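You operate a simulated robot arm through the tools that you are given. There is no shell and no other tool.

The job below is to be done with a simulated robot arm. You get a single attempt, and the scene is never put back.

TASK
Peel the scuffed film off the drip tray's grid and cover that half with the fresh sheet.
Fine: lay the old film on the film board; smooth the new one with the felt block, square to the rim; put the block back. Set down upright: felt block. What is to be rubbed or washed off counts as gone when no trace of it is left.

It is judged by the outcome, as a careful person would: the job done as asked, and still so three seconds after it is handed in. It fails if anything else is knocked over, pushed out of place, dropped, spilled or broken. A push-on lid holds only when it is set on centred and level and pressed home; a screw cap is set on level and turned clockwise until tight. Flat cloth is picked up by pressing the open fingertips on it (5 to 10 N) and closing them slowly along it; thin cloth reads only 2 to 8 mm in the jaws.

THE ROBOT
A 7-joint arm with a two-finger parallel gripper, fixed in place. Base frame: the origin is on the floor under the middle of its stand, x ahead of it, y to its left, z up; the work surface is at about z = 826. Lengths are in mm, angles in rad, forces in N, time in s.
With the tool pointing down near the work surface it reaches from about 240 to 680 mm from the base axis. Its first joint turns from -1.152 to 1.152 rad. Payload 2.4 kg.
The TCP is the grasp point between the finger pads, 30 mm short of the fingertips. In the tool frame z runs along the fingers and y along their closing line. Largest opening 94 mm; finger width 28, thickness 10; the body of the gripper, 50 by 96 mm, starts 55 mm behind the TCP.
Orientation is that of the tool frame in the base frame, as a unit quaternion [x, y, z, w]. With the fingers straight down and closing along the base's y, the tool's x points along the base's -x, its y along +y and its z along -z.

THE INTERFACE
- The arm moves only by the tool move_arm. Its argument "deltas" is a list of rows, each an object of numbers (a shift or turn left out is 0, a gripper value left out holds the last): "x", "y", "z": the shift along the tool's x, y, z in mm; "ax", "ay", "az": the turn, a rotation vector about the tool's x, y, z in rad; "fingers": the closure, from 0 (fully open) to 1 (shut). In form: [{"x": .., "y": .., "z": .., "ax": .., "ay": .., "az": .., "fingers": ..}, ...]. A call has 1 to 20 rows; each row is the pose to reach, as a shift and turn from the pose commanded when the call began, along the tool's axes at that moment. Each row takes 0.2 s and may step no farther than 50 mm and 0.15 rad from the row before; otherwise, or with a gripper value out of range, the whole call is refused. Where a pose cannot be reached the arm comes as near as it can. A force on the tool above 40 N (or 10 N above the force at the start of the call, whichever is more), or a blocked arm, ends the call early, and 0.2 s more pass. The fingers move at their own pace (about 153 mm/s each) and stop on an object; they squeeze with about 37 N. The grip force told is the motor's: it shows also when the fingers shut on nothing. Time passes only in rows, and 0.2 s behind the last, so rows that repeat a pose let the fingers close. The reply holds the time, the measured pose of the TCP, the force on the tool along the base axes, the opening and the grip force, in the units named above and with some noise, with the torque about the TCP (base axes, N m) and any sound that the robot's microphone picked up.
- Cameras (640 x 400 px; columns grow to the right, rows downward): "scene" is fixed at [32.9, 468.7, 1449.6]; the picture's right is [-0.81, -0.58, 0.00], its down [-0.30, 0.42, -0.86] and it looks along [0.50, -0.70, -0.52] (base axes); focal length 341 px, centre (320, 200). "wrist" rides on the gripper at [76, 14, -103] in the tool frame; the picture's right is [-0.18, 0.98, 0.00], its down [-0.75, -0.14, -0.64] and it looks along [-0.63, -0.12, 0.77] (tool axes); focal length 243 px, centre (320, 200). There is no depth. A picture from a camera that has moved, and an enlarged one, comes with that camera's place and axes in the base frame and with its lens.
- get_image(camera): a new picture of that camera. The clock stands still meanwhile.
- inspect(camera, box): a new picture of the part [left, top, right, bottom] of that camera's present view, enlarged. The clock stands still meanwhile.
- close_job(): hands the job in; it is judged then, once.

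Nothing tells you positions but the pictures and the camera data. Unless the task says otherwise, let go and move clear before handing in.

The tools are called after "Request:" by a JSON object that holds its "name" and its "arguments". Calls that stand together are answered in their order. move_arm: Moves the arm, as the interface text tells. Its arguments: {"type":"object","properties":{"deltas":{"type":"array"}},"required":["deltas"]} The other tools are called the same way: get_image (camera) takes a picture; inspect (camera, box) takes an enlarged picture of a part of a camera's view; close_job () hands the job in.

At the start:

```text
time_s: 0.0
ee_pos: [347.1, -87.0, 1163.7]
orientation: [0.001, 1.0, 0.001, 0.0]
ft_force: [0.3, -0.5, 0.0]
ft_torque: [0.02, 0.01, 0.02]
grip_width: 93.9
grip_force: 0.0
```

scene: 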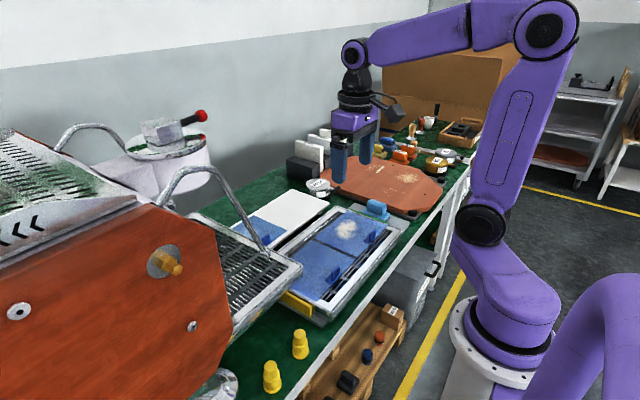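
wrist: 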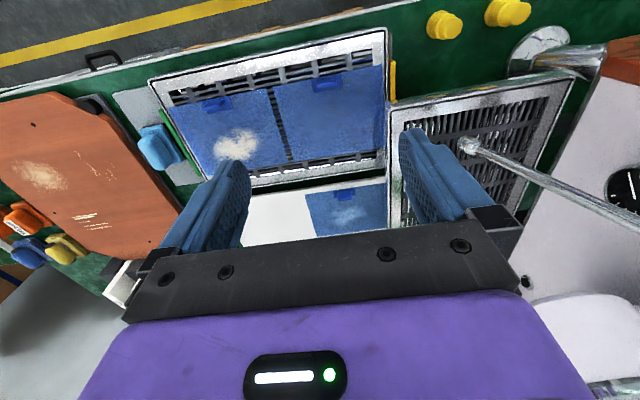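

I see a drip tray with a grid and two blue films on it, one with a whitish scuff, plus a white board nearby carrying another blue sheet, and a light-blue block beside the tray. I'll look closer before moving.

Request:
{"name": "inspect", "arguments": {"camera": "scene", "box": [220, 160, 420, 330]}}

Request:
{"name": "inspect", "arguments": {"camera": "wrist", "box": [100, 20, 420, 250]}}

Request:
{"name": "get_image", "arguments": {"camera": "wrist"}}

```text
2.35 times, centred on (320, 245) of scene
camera zoom: at [32.9, 468.7, 1449.6], right [-0.81, -0.58, 0.0], down [-0.3, 0.42, -0.86], along [0.5, -0.7, -0.52], focal length 803 px, centre (320, 94)
```

zoom: 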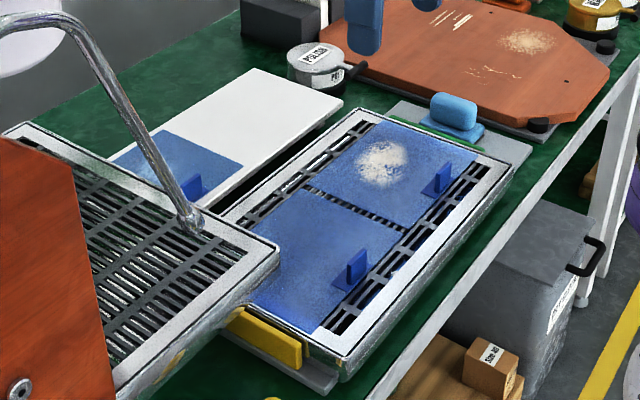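

```text
1.74 times, centred on (260, 135) of wrist
camera zoom: at [268.9, -72.9, 1267.3], right [0.18, 0.98, 0.0], down [0.75, -0.14, 0.64], along [0.63, -0.12, -0.77], focal length 422 px, centre (424, 313)
```

zoom: 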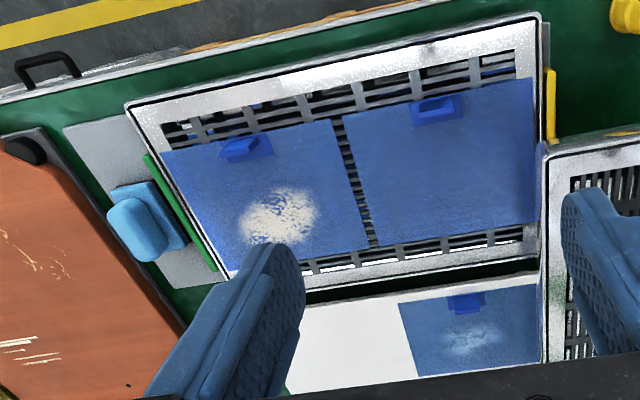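

```text
taken
camera wrist: at [268.9, -72.9, 1267.3], right [0.18, 0.98, 0.0], down [0.75, -0.14, 0.64], along [0.63, -0.12, -0.77], focal length 243 px, centre (320, 200)
```

wrist: 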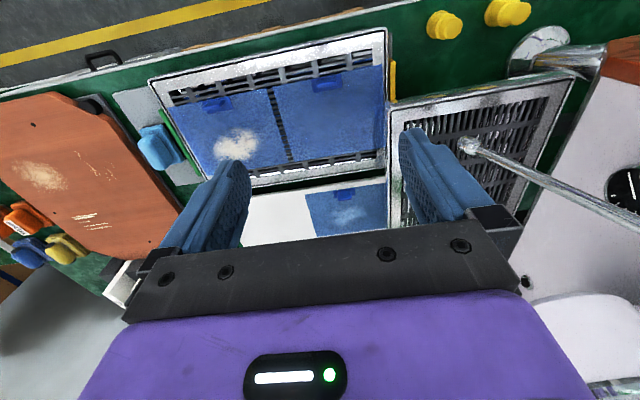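

I take the tray to lie around x 320–480, y −350 to −80, with the scuffed film in its far-right (−y) half, but I need finer pictures to locate things properly.

Request:
{"name": "inspect", "arguments": {"camera": "scene", "box": [320, 190, 400, 240]}}

Request:
{"name": "inspect", "arguments": {"camera": "scene", "box": [225, 180, 345, 255]}}

Request:
{"name": "inspect", "arguments": {"camera": "scene", "box": [280, 240, 376, 330]}}

Request:
{"name": "inspect", "arguments": {"camera": "wrist", "box": [100, 70, 260, 190]}}

Request:
{"name": "inspect", "arguments": {"camera": "wrist", "box": [240, 150, 420, 250]}}

```text
8.00 times, centred on (360, 215) of scene
camera zoom: at [32.9, 468.7, 1449.6], right [-0.81, -0.58, 0.0], down [-0.3, 0.42, -0.86], along [0.5, -0.7, -0.52], focal length 2730 px, centre (0, 80)
```

zoom: 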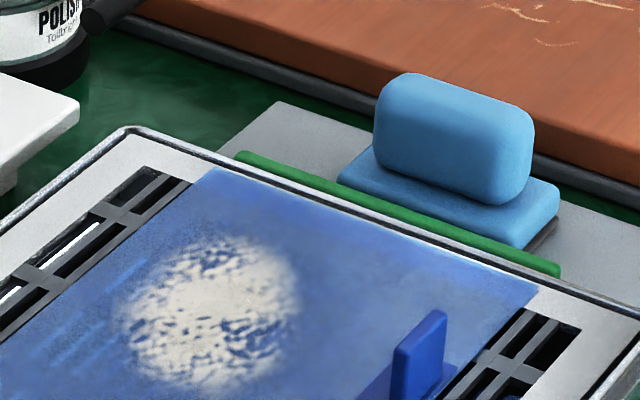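

```text
5.33 times, centred on (285, 218) of scene
camera zoom: at [32.9, 468.7, 1449.6], right [-0.81, -0.58, 0.0], down [-0.3, 0.42, -0.86], along [0.5, -0.7, -0.52], focal length 1820 px, centre (507, 107)
```

zoom: 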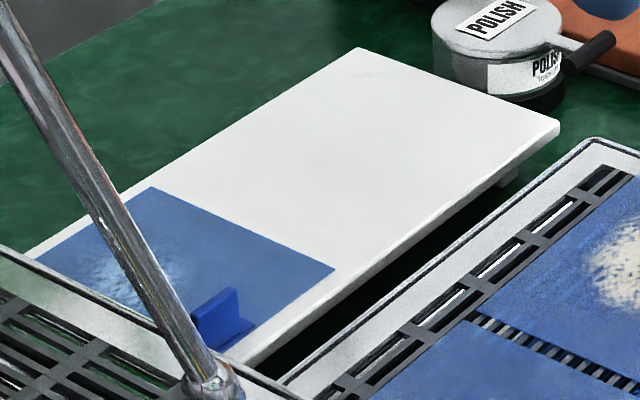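

```text
4.44 times, centred on (328, 285) of scene
camera zoom: at [32.9, 468.7, 1449.6], right [-0.81, -0.58, 0.0], down [-0.3, 0.42, -0.86], along [0.5, -0.7, -0.52], focal length 1517 px, centre (284, -178)
```

zoom: 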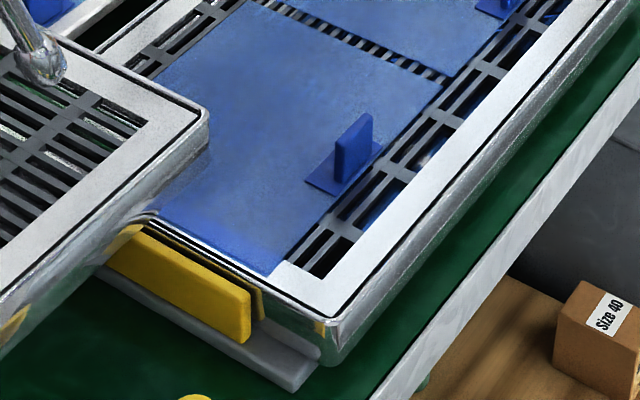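

```text
3.33 times, centred on (180, 130) of wrist
camera zoom: at [268.9, -72.9, 1267.3], right [0.18, 0.98, 0.0], down [0.75, -0.14, 0.64], along [0.63, -0.12, -0.77], focal length 809 px, centre (787, 433)
```

zoom: 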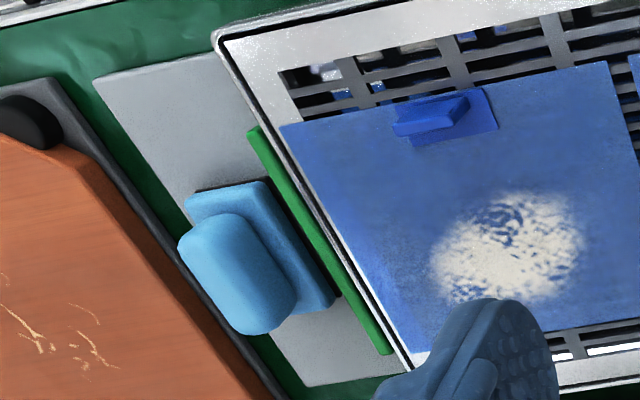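

```text
3.56 times, centred on (330, 200) of wrist
camera zoom: at [268.9, -72.9, 1267.3], right [0.18, 0.98, 0.0], down [0.75, -0.14, 0.64], along [0.63, -0.12, -0.77], focal length 863 px, centre (284, 200)
```

zoom: 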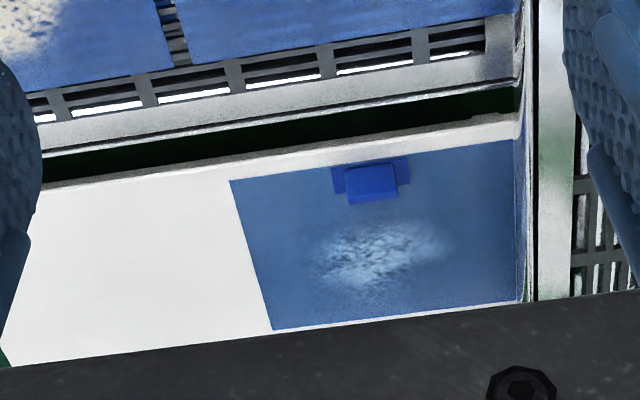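

The tray sits about at bench height with the scuffed film on its −y half; the fresh sheet is on the white film board behind (+x), and the felt block is on a gray plate at the −y end. I'll move the wrist camera over the area at a safe height for a better view.

Request:
{"name": "move_arm", "arguments": {"deltas": [{"x": 12, "y": -36, "z": 10}, {"x": 24, "y": -72, "z": 20}, {"x": 36, "y": -108, "z": 30}, {"x": 48, "y": -143, "z": 40}, {"x": 48, "y": -143, "z": 40}]}}

Request:
{"name": "get_image", "arguments": {"camera": "wrist"}}

Request:
{"name": "get_image", "arguments": {"camera": "scene"}}

```text
time_s: 1.2
ee_pos: [295.8, -229.9, 1123.8]
orientation: [0.0, 1.0, -0.001, 0.0]
ft_force: [0.2, 0.1, 0.9]
ft_torque: [0.01, 0.03, -0.02]
grip_width: 94.1
grip_force: 0.1
```

```text
taken
camera wrist: at [219.2, -216.1, 1226.7], right [0.18, 0.98, 0.0], down [0.75, -0.14, 0.64], along [0.63, -0.12, -0.77], focal length 243 px, centre (320, 200)
```

wrist: 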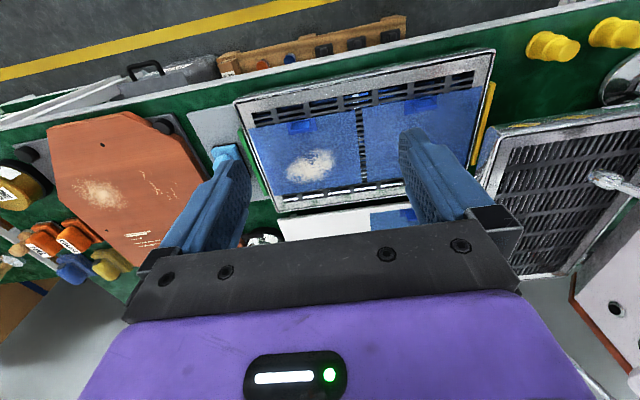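

```text
taken
```

scene: 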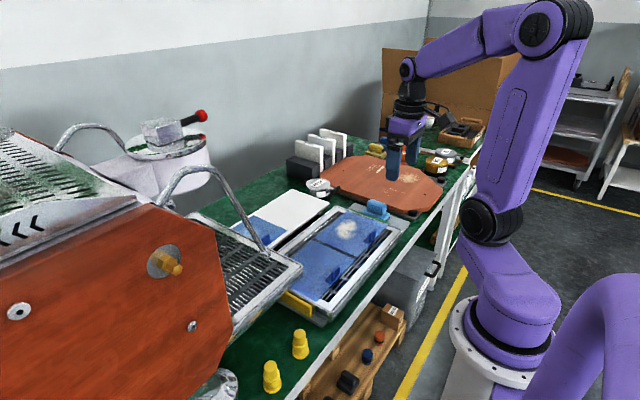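

From here the tray, its films, the felt block plate and part of the film board are in view. I'll zoom in on the details to triangulate them.

Request:
{"name": "inspect", "arguments": {"camera": "wrist", "box": [180, 80, 300, 155]}}

Request:
{"name": "inspect", "arguments": {"camera": "wrist", "box": [230, 60, 390, 160]}}

Request:
{"name": "inspect", "arguments": {"camera": "wrist", "box": [340, 40, 500, 140]}}

Request:
{"name": "inspect", "arguments": {"camera": "wrist", "box": [240, 140, 400, 240]}}

Request:
{"name": "inspect", "arguments": {"camera": "scene", "box": [330, 190, 410, 240]}}

Request:
{"name": "inspect", "arguments": {"camera": "scene", "box": [270, 190, 400, 280]}}

```text
5.33 times, centred on (240, 118) of wrist
camera zoom: at [219.2, -216.1, 1226.7], right [0.18, 0.98, 0.0], down [0.75, -0.14, 0.64], along [0.63, -0.12, -0.77], focal length 1294 px, centre (747, 640)
```

zoom: 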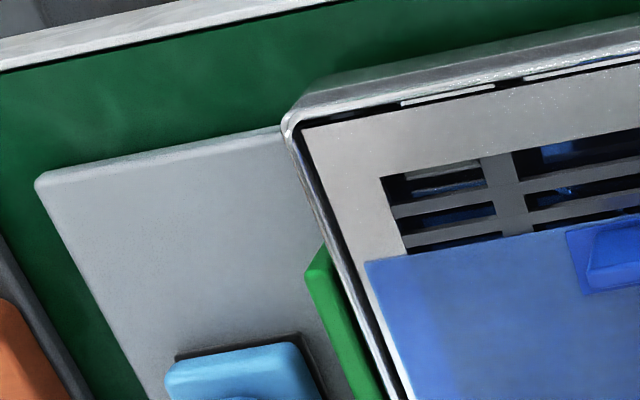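

```text
4.00 times, centred on (310, 110) of wrist
camera zoom: at [219.2, -216.1, 1226.7], right [0.18, 0.98, 0.0], down [0.75, -0.14, 0.64], along [0.63, -0.12, -0.77], focal length 970 px, centre (360, 560)
```

zoom: 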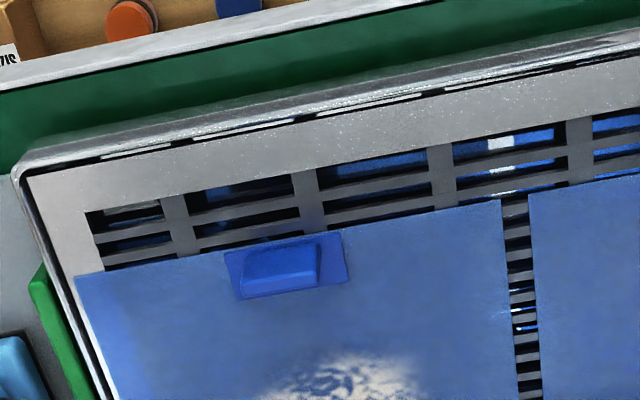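

```text
4.00 times, centred on (420, 90) of wrist
camera zoom: at [219.2, -216.1, 1226.7], right [0.18, 0.98, 0.0], down [0.75, -0.14, 0.64], along [0.63, -0.12, -0.77], focal length 970 px, centre (-80, 640)
```

zoom: 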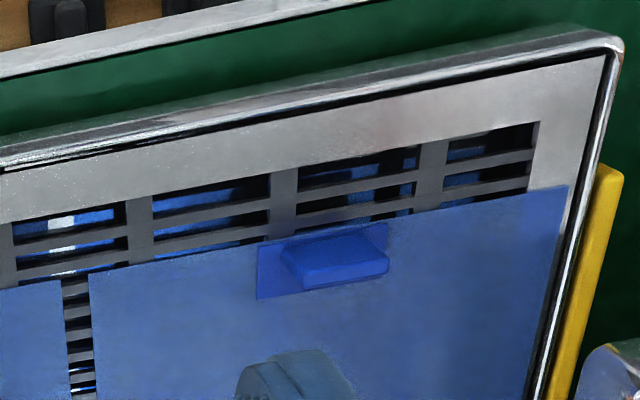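

```text
4.00 times, centred on (320, 190) of wrist
camera zoom: at [219.2, -216.1, 1226.7], right [0.18, 0.98, 0.0], down [0.75, -0.14, 0.64], along [0.63, -0.12, -0.77], focal length 970 px, centre (320, 240)
```

zoom: 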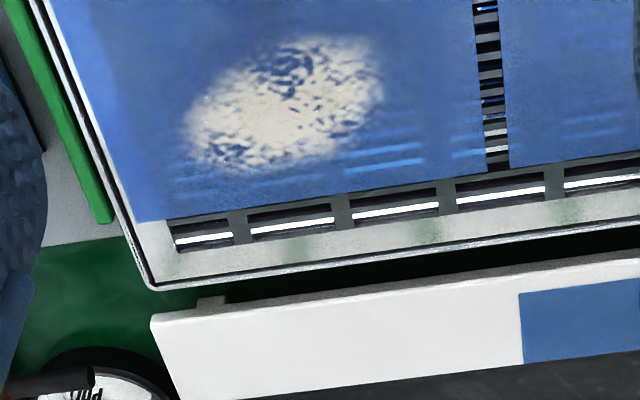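

```text
8.00 times, centred on (370, 215) of scene
camera zoom: at [32.9, 468.7, 1449.6], right [-0.81, -0.58, 0.0], down [-0.3, 0.42, -0.86], along [0.5, -0.7, -0.52], focal length 2730 px, centre (-80, 80)
```

zoom: 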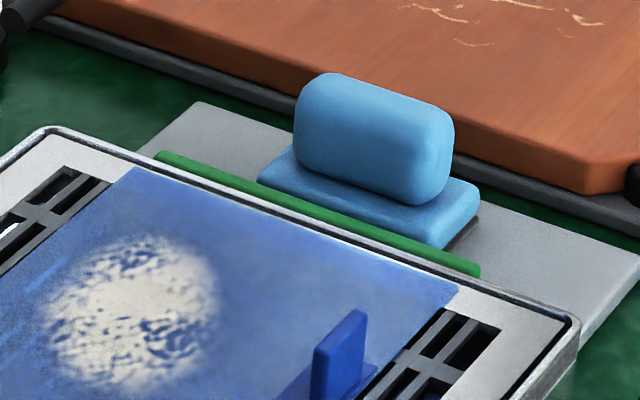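

```text
4.44 times, centred on (335, 235) of scene
camera zoom: at [32.9, 468.7, 1449.6], right [-0.81, -0.58, 0.0], down [-0.3, 0.42, -0.86], along [0.5, -0.7, -0.52], focal length 1517 px, centre (253, 44)
```

zoom: 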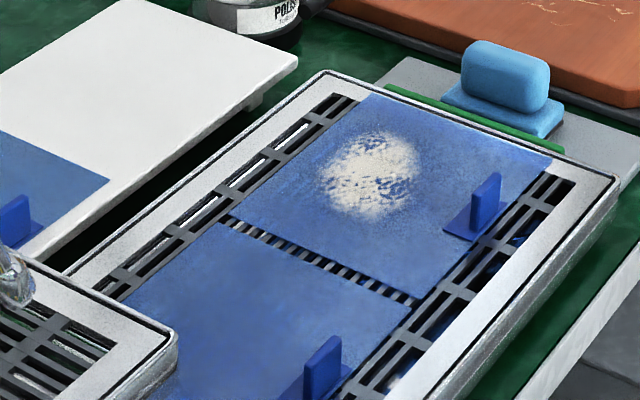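

The films measure about 186 × 150 mm: the scuffed one spans x 370–521, y −370 to −185 at z ≈ 824, with a standing tab at its near edge around (380, −278). The film board's top is at a similar height, its near edge at x ≈ 595, so next I'll lower the wrist over the tab for a closer look.

Request:
{"name": "move_arm", "arguments": {"deltas": [{"x": -18, "y": -12, "z": 35}, {"x": -36, "y": -24, "z": 70}, {"x": -54, "y": -36, "z": 105}, {"x": -74, "y": -48, "z": 144}, {"x": -74, "y": -48, "z": 144}]}}

Request:
{"name": "get_image", "arguments": {"camera": "wrist"}}

Request:
{"name": "inspect", "arguments": {"camera": "wrist", "box": [220, 40, 420, 165]}}

Request:
{"name": "inspect", "arguments": {"camera": "scene", "box": [330, 180, 410, 230]}}

```text
time_s: 2.4
ee_pos: [370.9, -281.8, 978.4]
orientation: [0.0, 1.0, 0.0, 0.001]
ft_force: [0.3, -0.5, -0.9]
ft_torque: [-0.02, 0.01, -0.01]
grip_width: 94.1
grip_force: 0.1
```

```text
taken
camera wrist: at [294.4, -266.1, 1081.6], right [0.18, 0.98, 0.0], down [0.75, -0.14, 0.64], along [0.63, -0.12, -0.77], focal length 243 px, centre (320, 200)
```

wrist: 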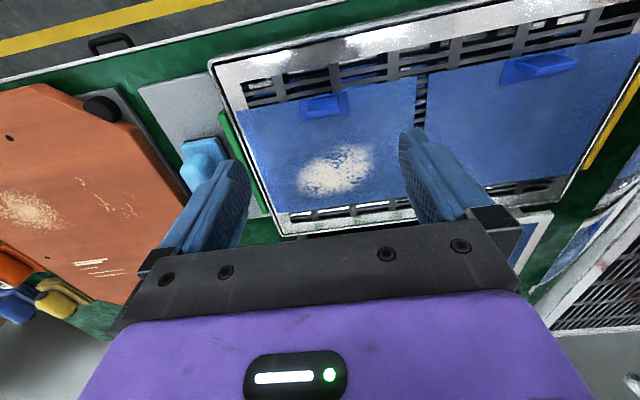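

```text
3.20 times, centred on (320, 102) of wrist
camera zoom: at [294.4, -266.1, 1081.6], right [0.18, 0.98, 0.0], down [0.75, -0.14, 0.64], along [0.63, -0.12, -0.77], focal length 776 px, centre (320, 512)
```

zoom: 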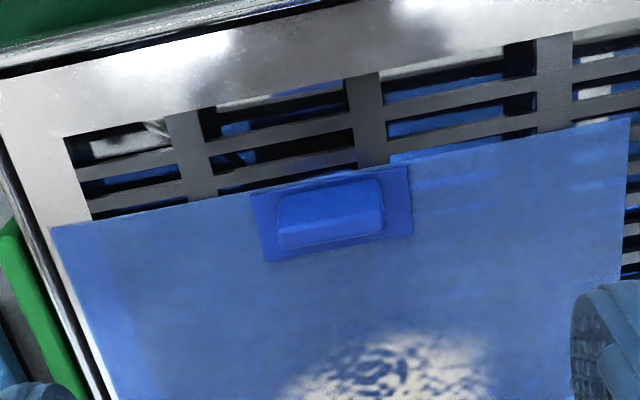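

```text
8.00 times, centred on (370, 205) of scene
camera zoom: at [33.0, 468.7, 1449.6], right [-0.81, -0.58, 0.0], down [-0.3, 0.42, -0.86], along [0.5, -0.7, -0.52], focal length 2730 px, centre (-80, 160)
```

zoom: 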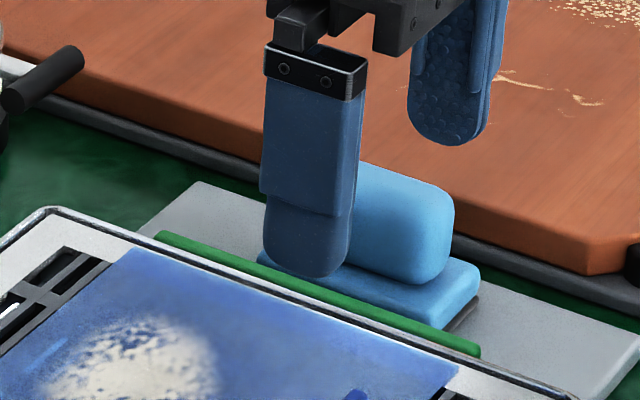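

The tab is a fin about 30 mm wide (y), 6 mm thick (x) and 30 mm high, centred near (376.5, −277) and topping out near z 854. I'll turn the hand 90° so the fingers close along x on its broad faces, and check that this turn is reachable.

Request:
{"name": "move_arm", "arguments": {"deltas": [{"az": -0.143}, {"az": -0.286}, {"az": -0.428}, {"az": -0.571}, {"az": -0.714}, {"az": -0.857}, {"az": -1.0}, {"az": -1.142}, {"az": -1.285}, {"az": -1.428}, {"az": -1.5708}, {"az": -1.5708}]}}

Request:
{"name": "get_image", "arguments": {"camera": "wrist"}}

Request:
{"name": "get_image", "arguments": {"camera": "scene"}}

```text
time_s: 5.0
ee_pos: [370.6, -279.0, 980.6]
orientation: [0.708, -0.707, 0.0, 0.0]
ft_force: [0.1, 0.4, 0.4]
ft_torque: [0.0, -0.02, -0.04]
grip_width: 94.1
grip_force: 0.1
```

```text
taken
camera wrist: at [356.9, -354.8, 1082.9], right [-0.98, 0.18, 0.0], down [0.14, 0.75, 0.64], along [0.12, 0.63, -0.77], focal length 243 px, centre (320, 200)
```

wrist: 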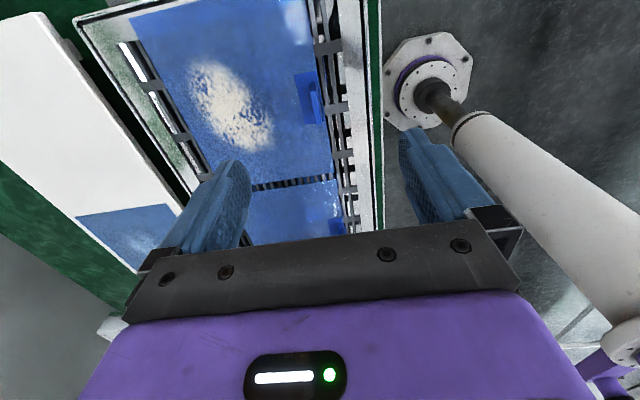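

```text
taken
```

scene: 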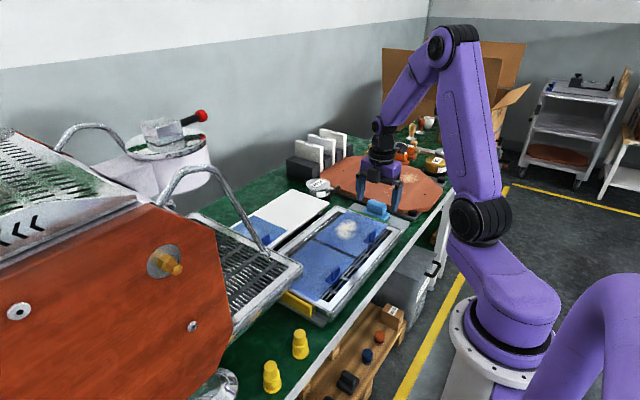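

The 90° turn is reachable. I'll take a close look at the tab from this new angle to refine where it is.

Request:
{"name": "inspect", "arguments": {"camera": "wrist", "box": [240, 40, 400, 140]}}

Request:
{"name": "inspect", "arguments": {"camera": "wrist", "box": [0, 0, 200, 125]}}

Request:
{"name": "inspect", "arguments": {"camera": "wrist", "box": [60, 150, 220, 280]}}

```text
4.00 times, centred on (320, 90) of wrist
camera zoom: at [356.9, -354.8, 1082.9], right [-0.98, 0.18, 0.0], down [0.14, 0.75, 0.64], along [0.12, 0.63, -0.77], focal length 970 px, centre (320, 640)
```

zoom: 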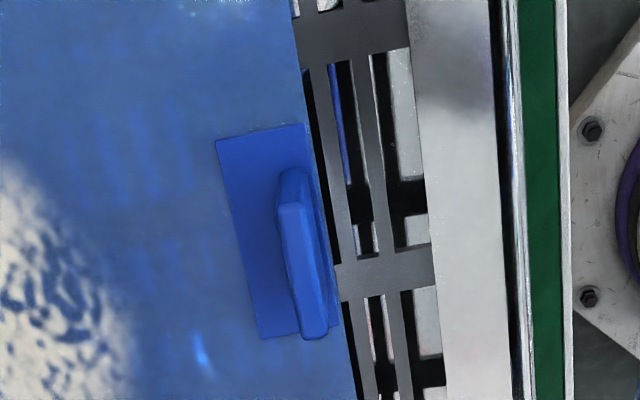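

```text
3.20 times, centred on (100, 62) of wrist
camera zoom: at [356.9, -354.8, 1082.9], right [-0.98, 0.18, 0.0], down [0.14, 0.75, 0.64], along [0.12, 0.63, -0.77], focal length 776 px, centre (1024, 640)
```

zoom: 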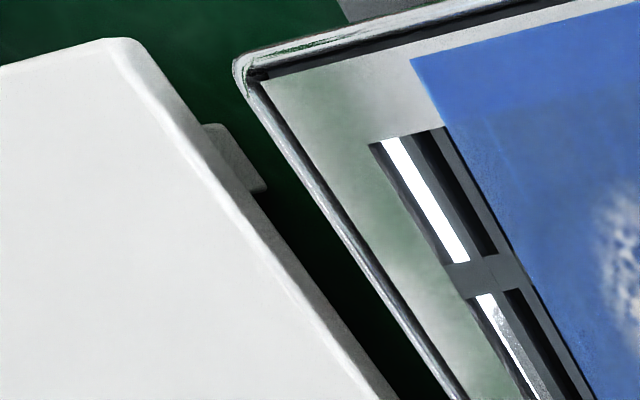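

```text
3.08 times, centred on (140, 215) of wrist
camera zoom: at [356.9, -354.8, 1082.9], right [-0.98, 0.18, 0.0], down [0.14, 0.75, 0.64], along [0.12, 0.63, -0.77], focal length 746 px, centre (874, 154)
```

zoom: 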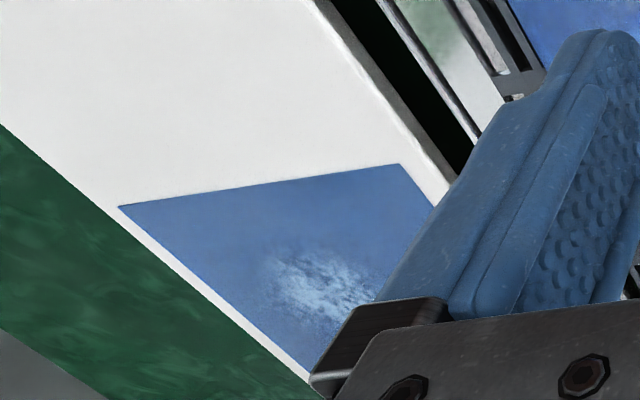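

The new view puts the fin centre at about (375, −277), with the film surface at z ≈ 825 and the fin top at ≈ 855. I'll partly close the fingers and come down above the fin, stopping just over its top.

Request:
{"name": "move_arm", "arguments": {"deltas": [{"x": -1.6, "y": -4.4, "z": 10, "fingers": 0.57}, {"x": -1.6, "y": -4.4, "z": 35, "fingers": 0.57}, {"x": -1.6, "y": -4.4, "z": 60, "fingers": 0.57}, {"x": -1.6, "y": -4.4, "z": 80, "fingers": 0.57}, {"x": -1.6, "y": -4.4, "z": 85, "fingers": 0.57}]}}

Request:
{"name": "inspect", "arguments": {"camera": "scene", "box": [320, 180, 420, 260]}}

Request:
{"name": "get_image", "arguments": {"camera": "wrist"}}

Request:
{"name": "inspect", "arguments": {"camera": "wrist", "box": [240, 60, 400, 180]}}

```text
time_s: 6.2
ee_pos: [376.6, -276.0, 893.7]
orientation: [-0.707, 0.707, 0.0, 0.0]
ft_force: [-0.3, -1.2, -0.1]
ft_torque: [0.02, -0.03, -0.03]
grip_width: 40.5
grip_force: 0.1
```

```text
5.00 times, centred on (370, 220) of scene
camera zoom: at [32.9, 468.7, 1449.6], right [-0.81, -0.58, 0.0], down [-0.3, 0.42, -0.86], along [0.5, -0.7, -0.52], focal length 1706 px, centre (70, 100)
```

zoom: 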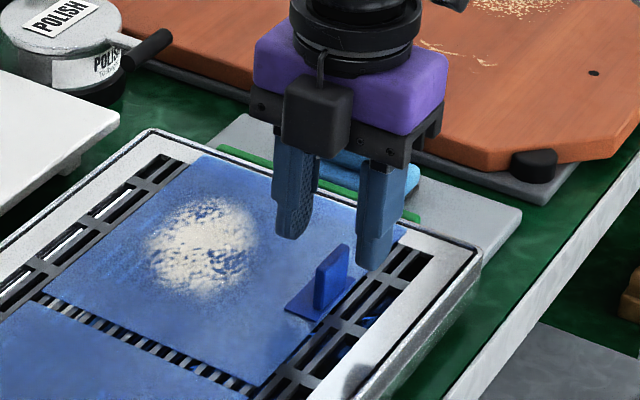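

```text
taken
camera wrist: at [361.5, -352.7, 997.5], right [-0.98, 0.18, 0.0], down [0.14, 0.75, 0.64], along [0.12, 0.63, -0.77], focal length 243 px, centre (320, 200)
```

wrist: 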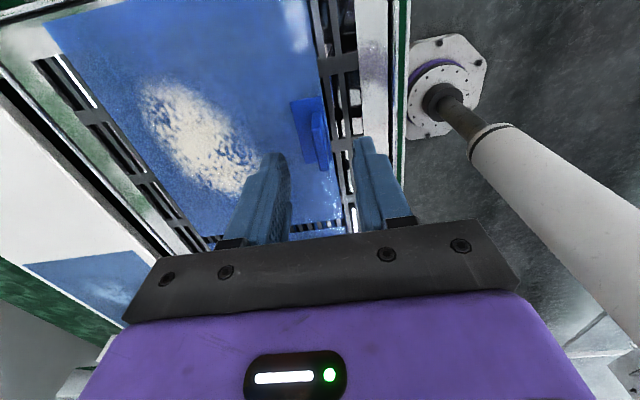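

```text
3.33 times, centred on (320, 120) of wrist
camera zoom: at [361.5, -352.7, 997.5], right [-0.98, 0.18, 0.0], down [0.14, 0.75, 0.64], along [0.12, 0.63, -0.77], focal length 809 px, centre (320, 467)
```

zoom: 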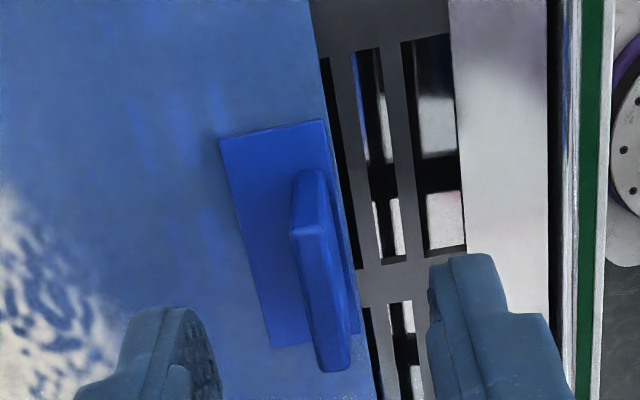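

The fin sits midway between the fingers. I'll lower so the fingertips stop a few mm above the film, then close on the fin.

Request:
{"name": "move_arm", "arguments": {"deltas": [{"z": 10}, {"z": 20}, {"z": 28}, {"z": 33}, {"z": 35.5}, {"z": 35.5}]}}

Request:
{"name": "inspect", "arguments": {"camera": "scene", "box": [320, 180, 420, 260]}}

Request:
{"name": "inspect", "arguments": {"camera": "wrist", "box": [240, 60, 400, 180]}}

```text
time_s: 7.6
ee_pos: [376.6, -277.1, 860.0]
orientation: [-0.707, 0.707, 0.0, 0.0]
ft_force: [-0.3, 0.4, -0.1]
ft_torque: [-0.02, -0.01, 0.02]
grip_width: 40.5
grip_force: 0.1
```

```text
5.00 times, centred on (370, 220) of scene
camera zoom: at [32.9, 468.7, 1449.6], right [-0.81, -0.58, 0.0], down [-0.3, 0.42, -0.86], along [0.5, -0.7, -0.52], focal length 1706 px, centre (70, 100)
```

zoom: 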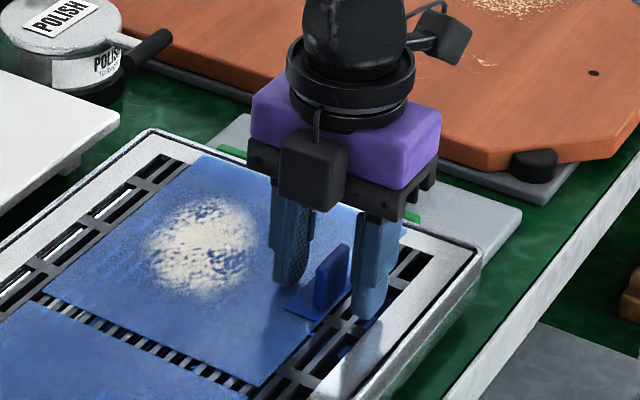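

```text
3.33 times, centred on (320, 120) of wrist
camera zoom: at [361.3, -353.3, 962.6], right [-0.98, 0.18, 0.0], down [0.14, 0.75, 0.64], along [0.12, 0.63, -0.77], focal length 809 px, centre (320, 467)
```

zoom: 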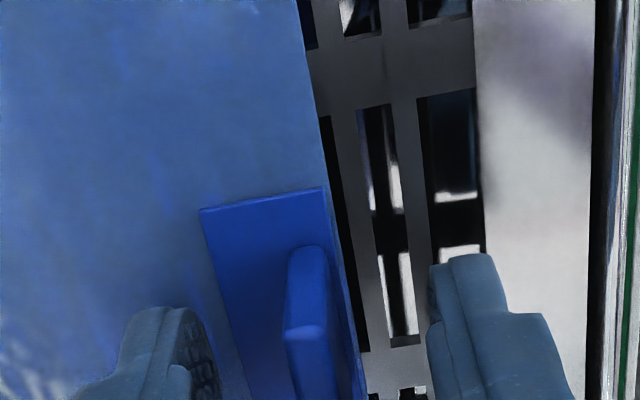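

Everything lines up: the fin is between the pads. I'll close gently on it.

Request:
{"name": "move_arm", "arguments": {"deltas": [{"fingers": 0.75}, {"fingers": 0.85}, {"fingers": 0.92}, {"fingers": 1.0}, {"fingers": 1.0}, {"fingers": 1.0}]}}

Request:
{"name": "inspect", "arguments": {"camera": "scene", "box": [320, 180, 420, 260]}}

```text
time_s: 9.0
ee_pos: [375.9, -277.6, 859.3]
orientation: [-0.707, 0.707, -0.001, 0.0]
ft_force: [-3.1, -0.7, 1.0]
ft_torque: [0.04, 0.01, -0.01]
grip_width: 10.0
grip_force: 36.9
```

```text
5.00 times, centred on (370, 220) of scene
camera zoom: at [32.9, 468.7, 1449.6], right [-0.81, -0.58, 0.0], down [-0.3, 0.42, -0.86], along [0.5, -0.7, -0.52], focal length 1706 px, centre (70, 100)
```

zoom: 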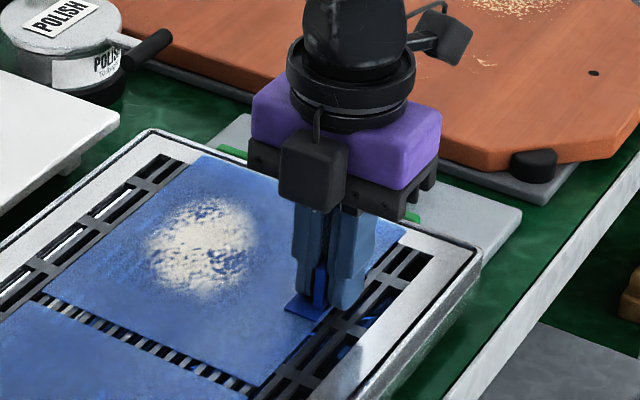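

The fin is held (10 mm, 37 N). I'll begin the peel with a small, slow lift of the near edge and watch the force and the film.

Request:
{"name": "move_arm", "arguments": {"deltas": [{"z": -2}, {"z": -4}, {"z": -6}, {"z": -8}, {"z": -10}, {"z": -10}]}}

Request:
{"name": "inspect", "arguments": {"camera": "scene", "box": [310, 190, 410, 260]}}

Request:
{"name": "get_image", "arguments": {"camera": "wrist"}}

```text
time_s: 10.4
ee_pos: [376.0, -276.7, 870.4]
orientation: [0.707, -0.707, 0.0, 0.0]
ft_force: [0.0, 0.5, 0.6]
ft_torque: [-0.01, 0.01, -0.03]
grip_width: 9.8
grip_force: 37.5
```

```text
5.71 times, centred on (360, 225) of scene
camera zoom: at [32.9, 468.7, 1449.6], right [-0.81, -0.58, 0.0], down [-0.3, 0.42, -0.86], along [0.5, -0.7, -0.52], focal length 1950 px, centre (91, 57)
```

zoom: 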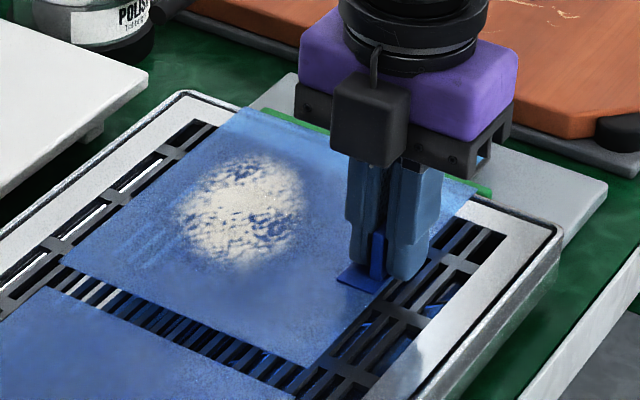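

```text
taken
camera wrist: at [361.5, -353.1, 972.9], right [-0.98, 0.18, 0.0], down [0.14, 0.75, 0.64], along [0.12, 0.63, -0.77], focal length 243 px, centre (320, 200)
```

wrist: 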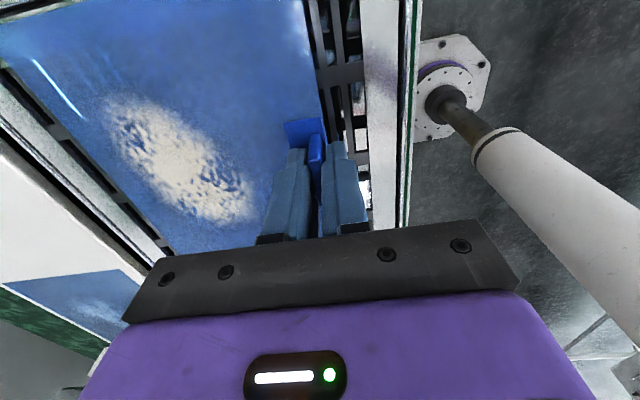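

The whole film came free as a flat, stiff sheet with almost no force, and is now hanging level from the fin. I'll lift it well clear and check it before carrying it to the empty half of the film board.

Request:
{"name": "move_arm", "arguments": {"deltas": [{"z": -8}, {"z": -18}, {"z": -30}, {"z": -42}, {"z": -54}, {"z": -66}, {"z": -78}, {"z": -88}, {"z": -88}]}}

Request:
{"name": "get_image", "arguments": {"camera": "scene"}}

Request:
{"name": "inspect", "arguments": {"camera": "scene", "box": [250, 150, 420, 290]}}

Request:
{"name": "get_image", "arguments": {"camera": "wrist"}}

```text
time_s: 12.4
ee_pos: [376.2, -275.5, 958.5]
orientation: [0.707, -0.707, 0.0, 0.0]
ft_force: [-0.2, 0.6, 0.9]
ft_torque: [0.01, 0.02, -0.03]
grip_width: 0.0
grip_force: 33.0
```

```text
taken
```

scene: 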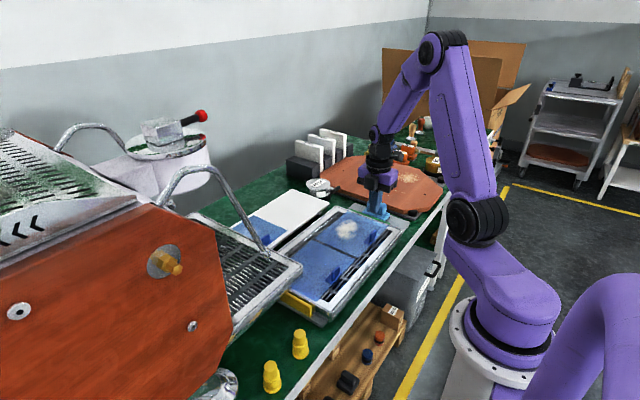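

```text
2.86 times, centred on (335, 220) of scene
camera zoom: at [32.9, 468.7, 1449.6], right [-0.81, -0.58, 0.0], down [-0.3, 0.42, -0.86], along [0.5, -0.7, -0.52], focal length 975 px, centre (277, 143)
```

zoom: 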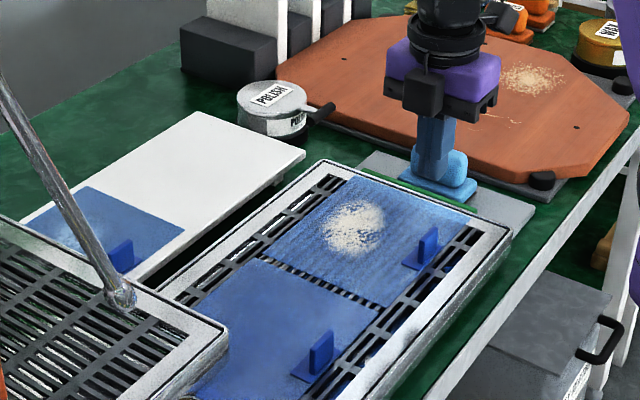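

```text
taken
camera wrist: at [361.5, -352.9, 1060.5], right [-0.98, 0.18, 0.0], down [0.14, 0.75, 0.64], along [0.12, 0.63, -0.77], focal length 243 px, centre (320, 200)
```

wrist: 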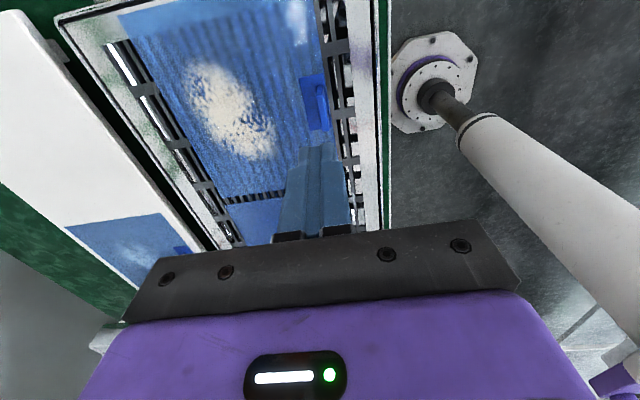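

The fingers are now fully shut and empty — the fin slipped out during the lift and the film has settled back on the tray. I'll inspect exactly how it lies now.

Request:
{"name": "inspect", "arguments": {"camera": "scene", "box": [310, 190, 410, 260]}}

Request:
{"name": "inspect", "arguments": {"camera": "wrist", "box": [240, 0, 400, 120]}}

Request:
{"name": "inspect", "arguments": {"camera": "wrist", "box": [80, 0, 350, 200]}}

Request:
{"name": "inspect", "arguments": {"camera": "wrist", "box": [270, 130, 370, 240]}}

```text
5.71 times, centred on (360, 225) of scene
camera zoom: at [32.9, 468.7, 1449.6], right [-0.81, -0.58, 0.0], down [-0.3, 0.42, -0.86], along [0.5, -0.7, -0.52], focal length 1950 px, centre (91, 57)
```

zoom: 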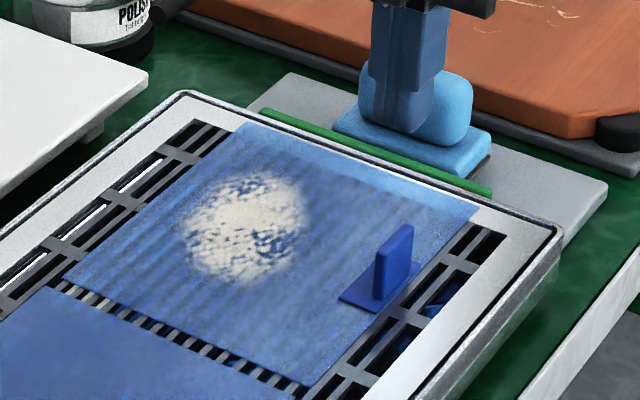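

```text
3.33 times, centred on (320, 60) of wrist
camera zoom: at [361.5, -352.9, 1060.5], right [-0.98, 0.18, 0.0], down [0.14, 0.75, 0.64], along [0.12, 0.63, -0.77], focal length 809 px, centre (320, 667)
```

zoom: 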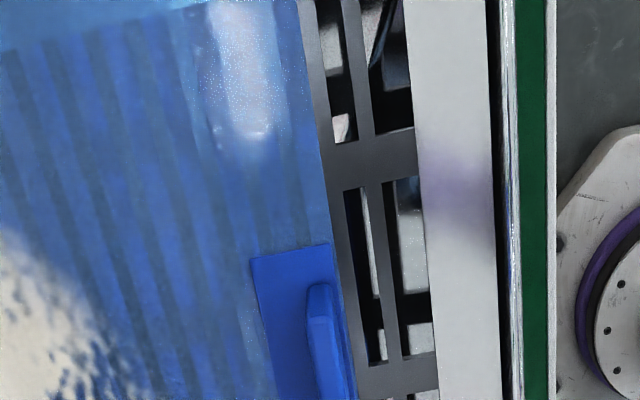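

```text
2.00 times, centred on (215, 100) of wrist
camera zoom: at [361.5, -352.9, 1060.5], right [-0.98, 0.18, 0.0], down [0.14, 0.75, 0.64], along [0.12, 0.63, -0.77], focal length 485 px, centre (530, 400)
```

zoom: 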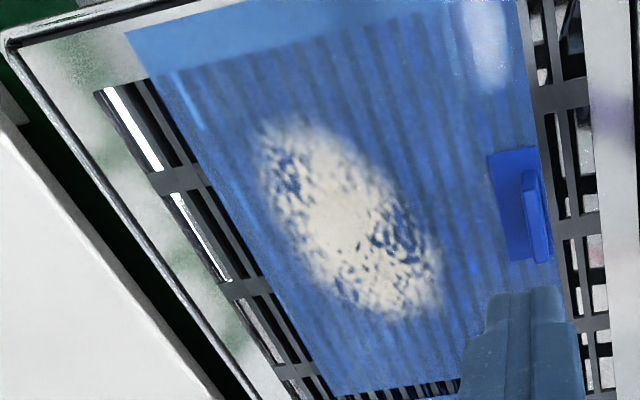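

```text
3.64 times, centred on (320, 185) of wrist
camera zoom: at [361.5, -352.9, 1060.5], right [-0.98, 0.18, 0.0], down [0.14, 0.75, 0.64], along [0.12, 0.63, -0.77], focal length 882 px, centre (320, 254)
```

zoom: 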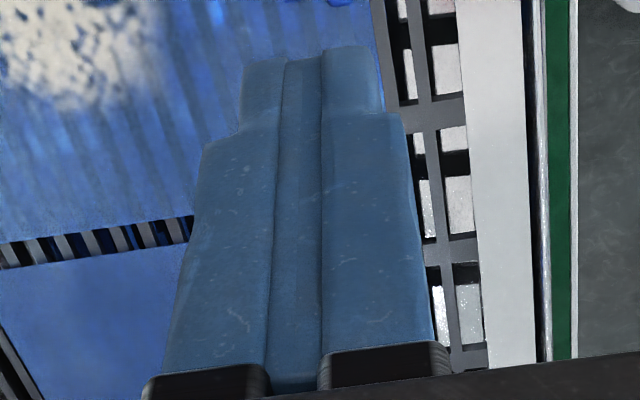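

The film has come unstuck from the grid and now lies loose in nearly the same place, shifted about 2–3 mm toward the robot; nothing else moved. I'll reopen, line up over the fin again, and this time grip deeper and lift more slowly.

Request:
{"name": "move_arm", "arguments": {"deltas": [{"y": 2.5, "z": 0, "fingers": 0.57}, {"y": 2.5, "z": 15, "fingers": 0.57}, {"y": 2.5, "z": 35, "fingers": 0.57}, {"y": 2.5, "z": 50, "fingers": 0.57}, {"y": 2.5, "z": 60, "fingers": 0.57}, {"y": 2.5, "z": 65, "fingers": 0.57}, {"y": 2.5, "z": 65, "fingers": 0.57}]}}

Request:
{"name": "inspect", "arguments": {"camera": "wrist", "box": [240, 60, 400, 180]}}

Request:
{"name": "inspect", "arguments": {"camera": "scene", "box": [330, 190, 410, 250]}}

```text
time_s: 14.0
ee_pos: [374.9, -277.8, 893.8]
orientation: [-0.706, 0.708, 0.0, 0.0]
ft_force: [-0.1, -0.1, 0.1]
ft_torque: [-0.03, 0.0, 0.01]
grip_width: 40.2
grip_force: 0.1
```

```text
3.33 times, centred on (320, 120) of wrist
camera zoom: at [359.4, -353.7, 996.0], right [-0.98, 0.18, 0.0], down [0.14, 0.75, 0.64], along [0.12, 0.63, -0.77], focal length 809 px, centre (320, 467)
```

zoom: 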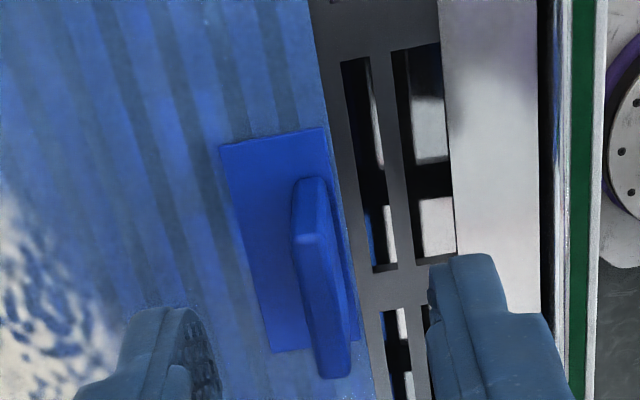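

```text
6.67 times, centred on (370, 220) of scene
camera zoom: at [32.9, 468.7, 1449.6], right [-0.81, -0.58, 0.0], down [-0.3, 0.42, -0.86], along [0.5, -0.7, -0.52], focal length 2275 px, centre (-13, 67)
```

zoom: 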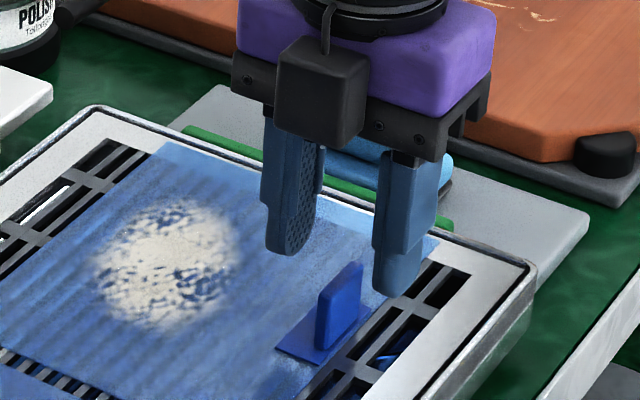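

The fin is at x ≈ 373, right between the fingers. I'll descend until the tips are just at the tab's base plate, watching the force.

Request:
{"name": "move_arm", "arguments": {"deltas": [{"z": 10, "x": -0.8}, {"z": 20, "x": -0.8}, {"z": 28, "x": -0.8}, {"z": 33, "x": -0.8}, {"z": 35, "x": -0.8}, {"z": 36, "x": -0.8}, {"z": 36, "x": -0.8}]}}

Request:
{"name": "inspect", "arguments": {"camera": "scene", "box": [330, 190, 410, 250]}}

```text
time_s: 15.6
ee_pos: [373.8, -276.1, 857.9]
orientation: [-0.707, 0.707, -0.001, 0.0]
ft_force: [-2.7, 2.4, 19.5]
ft_torque: [0.1, -0.38, 0.07]
grip_width: 39.1
grip_force: 0.0
```

```text
6.67 times, centred on (370, 220) of scene
camera zoom: at [32.6, 468.9, 1449.5], right [-0.81, -0.58, 0.0], down [-0.3, 0.42, -0.86], along [0.5, -0.7, -0.52], focal length 2275 px, centre (-13, 67)
```

zoom: 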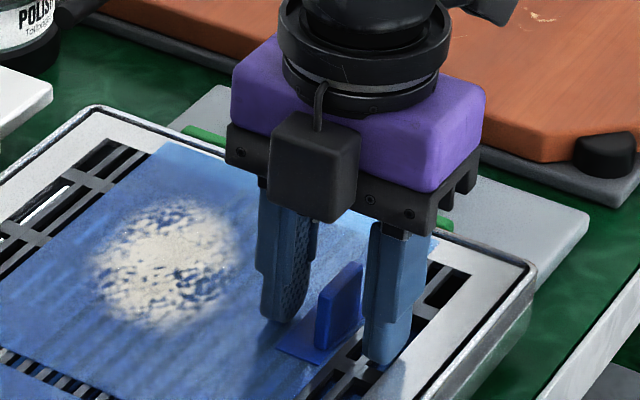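

Contact came at about TCP z 858 (19 N), so the tips are on the surface. I'll back off 1 mm, close firmly, and give the grip time to settle before lifting slowly.

Request:
{"name": "move_arm", "arguments": {"deltas": [{"z": -0.7}, {"z": -1.2}, {"z": -1.2}]}}

Request:
{"name": "move_arm", "arguments": {"deltas": [{"fingers": 0.7}, {"fingers": 0.8}, {"fingers": 0.86}, {"fingers": 0.92}, {"fingers": 1.0}, {"fingers": 1.0}, {"fingers": 1.0}, {"fingers": 1.0}]}}

Request:
{"name": "inspect", "arguments": {"camera": "scene", "box": [330, 190, 410, 250]}}

Request:
{"name": "inspect", "arguments": {"camera": "wrist", "box": [240, 60, 400, 180]}}

```text
time_s: 16.4
ee_pos: [373.6, -275.9, 858.7]
orientation: [-0.706, 0.708, -0.001, 0.001]
ft_force: [-1.0, -1.6, 9.6]
ft_torque: [-0.05, -0.2, -0.06]
grip_width: 39.8
grip_force: 0.0
```

```text
time_s: 18.2
ee_pos: [374.1, -275.9, 858.2]
orientation: [0.708, -0.707, 0.0, 0.0]
ft_force: [-0.5, -0.1, 17.6]
ft_torque: [-0.04, 0.0, 0.0]
grip_width: 10.0
grip_force: 37.2
```

```text
6.67 times, centred on (370, 220) of scene
camera zoom: at [32.7, 468.8, 1449.6], right [-0.81, -0.58, 0.0], down [-0.3, 0.42, -0.86], along [0.5, -0.7, -0.52], focal length 2275 px, centre (-13, 67)
```

zoom: 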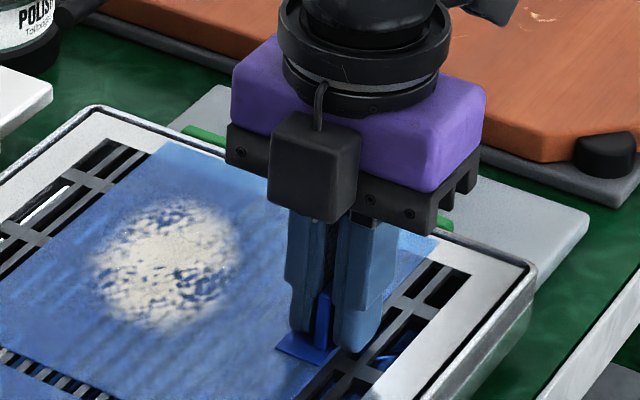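

```text
3.33 times, centred on (320, 120) of wrist
camera zoom: at [358.8, -351.9, 961.2], right [-0.98, 0.18, 0.0], down [0.14, 0.75, 0.64], along [0.12, 0.63, -0.77], focal length 809 px, centre (320, 467)
```

zoom: 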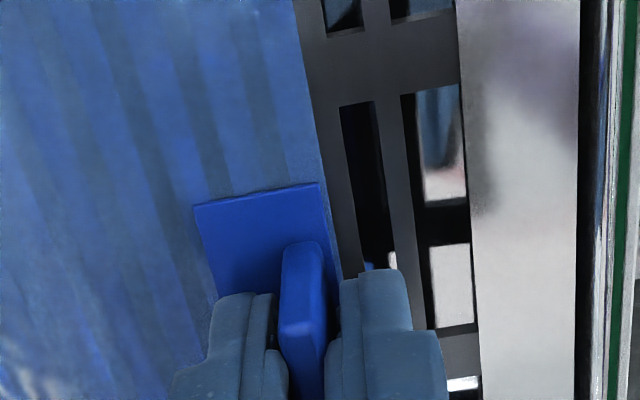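

The pads are squarely on the fin again (10 mm, 37 N). Now a very slow lift, checking the hold at each stage.

Request:
{"name": "move_arm", "arguments": {"deltas": [{"z": -1}, {"z": -2}, {"z": -3}, {"z": -4}, {"z": -5}, {"z": -6}, {"z": -7}, {"z": -8}, {"z": -9}, {"z": -10}, {"z": -11}, {"z": -12}, {"z": -13}, {"z": -14}, {"z": -15}]}}

Request:
{"name": "inspect", "arguments": {"camera": "scene", "box": [310, 180, 410, 255]}}

Request:
{"name": "inspect", "arguments": {"camera": "wrist", "box": [240, 60, 400, 180]}}

Request:
{"name": "get_image", "arguments": {"camera": "wrist"}}

```text
time_s: 21.4
ee_pos: [373.5, -274.9, 873.1]
orientation: [0.708, -0.707, 0.0, 0.0]
ft_force: [-0.2, -0.3, -0.2]
ft_torque: [-0.01, -0.02, -0.01]
grip_width: 9.9
grip_force: 36.5
```

```text
5.33 times, centred on (360, 218) of scene
camera zoom: at [32.9, 468.7, 1449.6], right [-0.81, -0.58, 0.0], down [-0.3, 0.42, -0.86], along [0.5, -0.7, -0.52], focal length 1820 px, centre (107, 107)
```

zoom: 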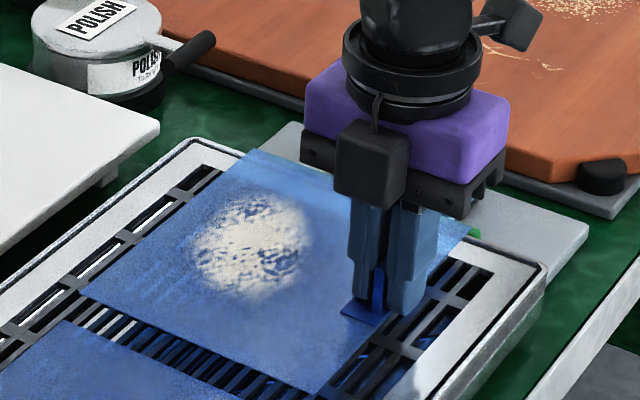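

```text
3.33 times, centred on (320, 120) of wrist
camera zoom: at [358.2, -351.4, 975.7], right [-0.98, 0.18, 0.0], down [0.14, 0.75, 0.64], along [0.12, 0.63, -0.77], focal length 809 px, centre (320, 467)
```

zoom: 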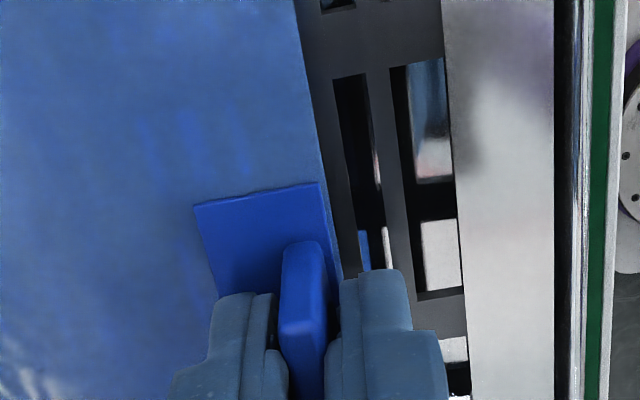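

```text
taken
camera wrist: at [358.2, -351.4, 975.7], right [-0.98, 0.18, 0.0], down [0.14, 0.75, 0.64], along [0.12, 0.63, -0.77], focal length 243 px, centre (320, 200)
```

wrist: 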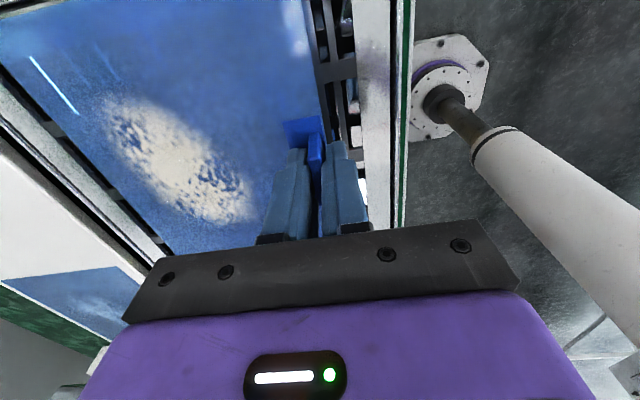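

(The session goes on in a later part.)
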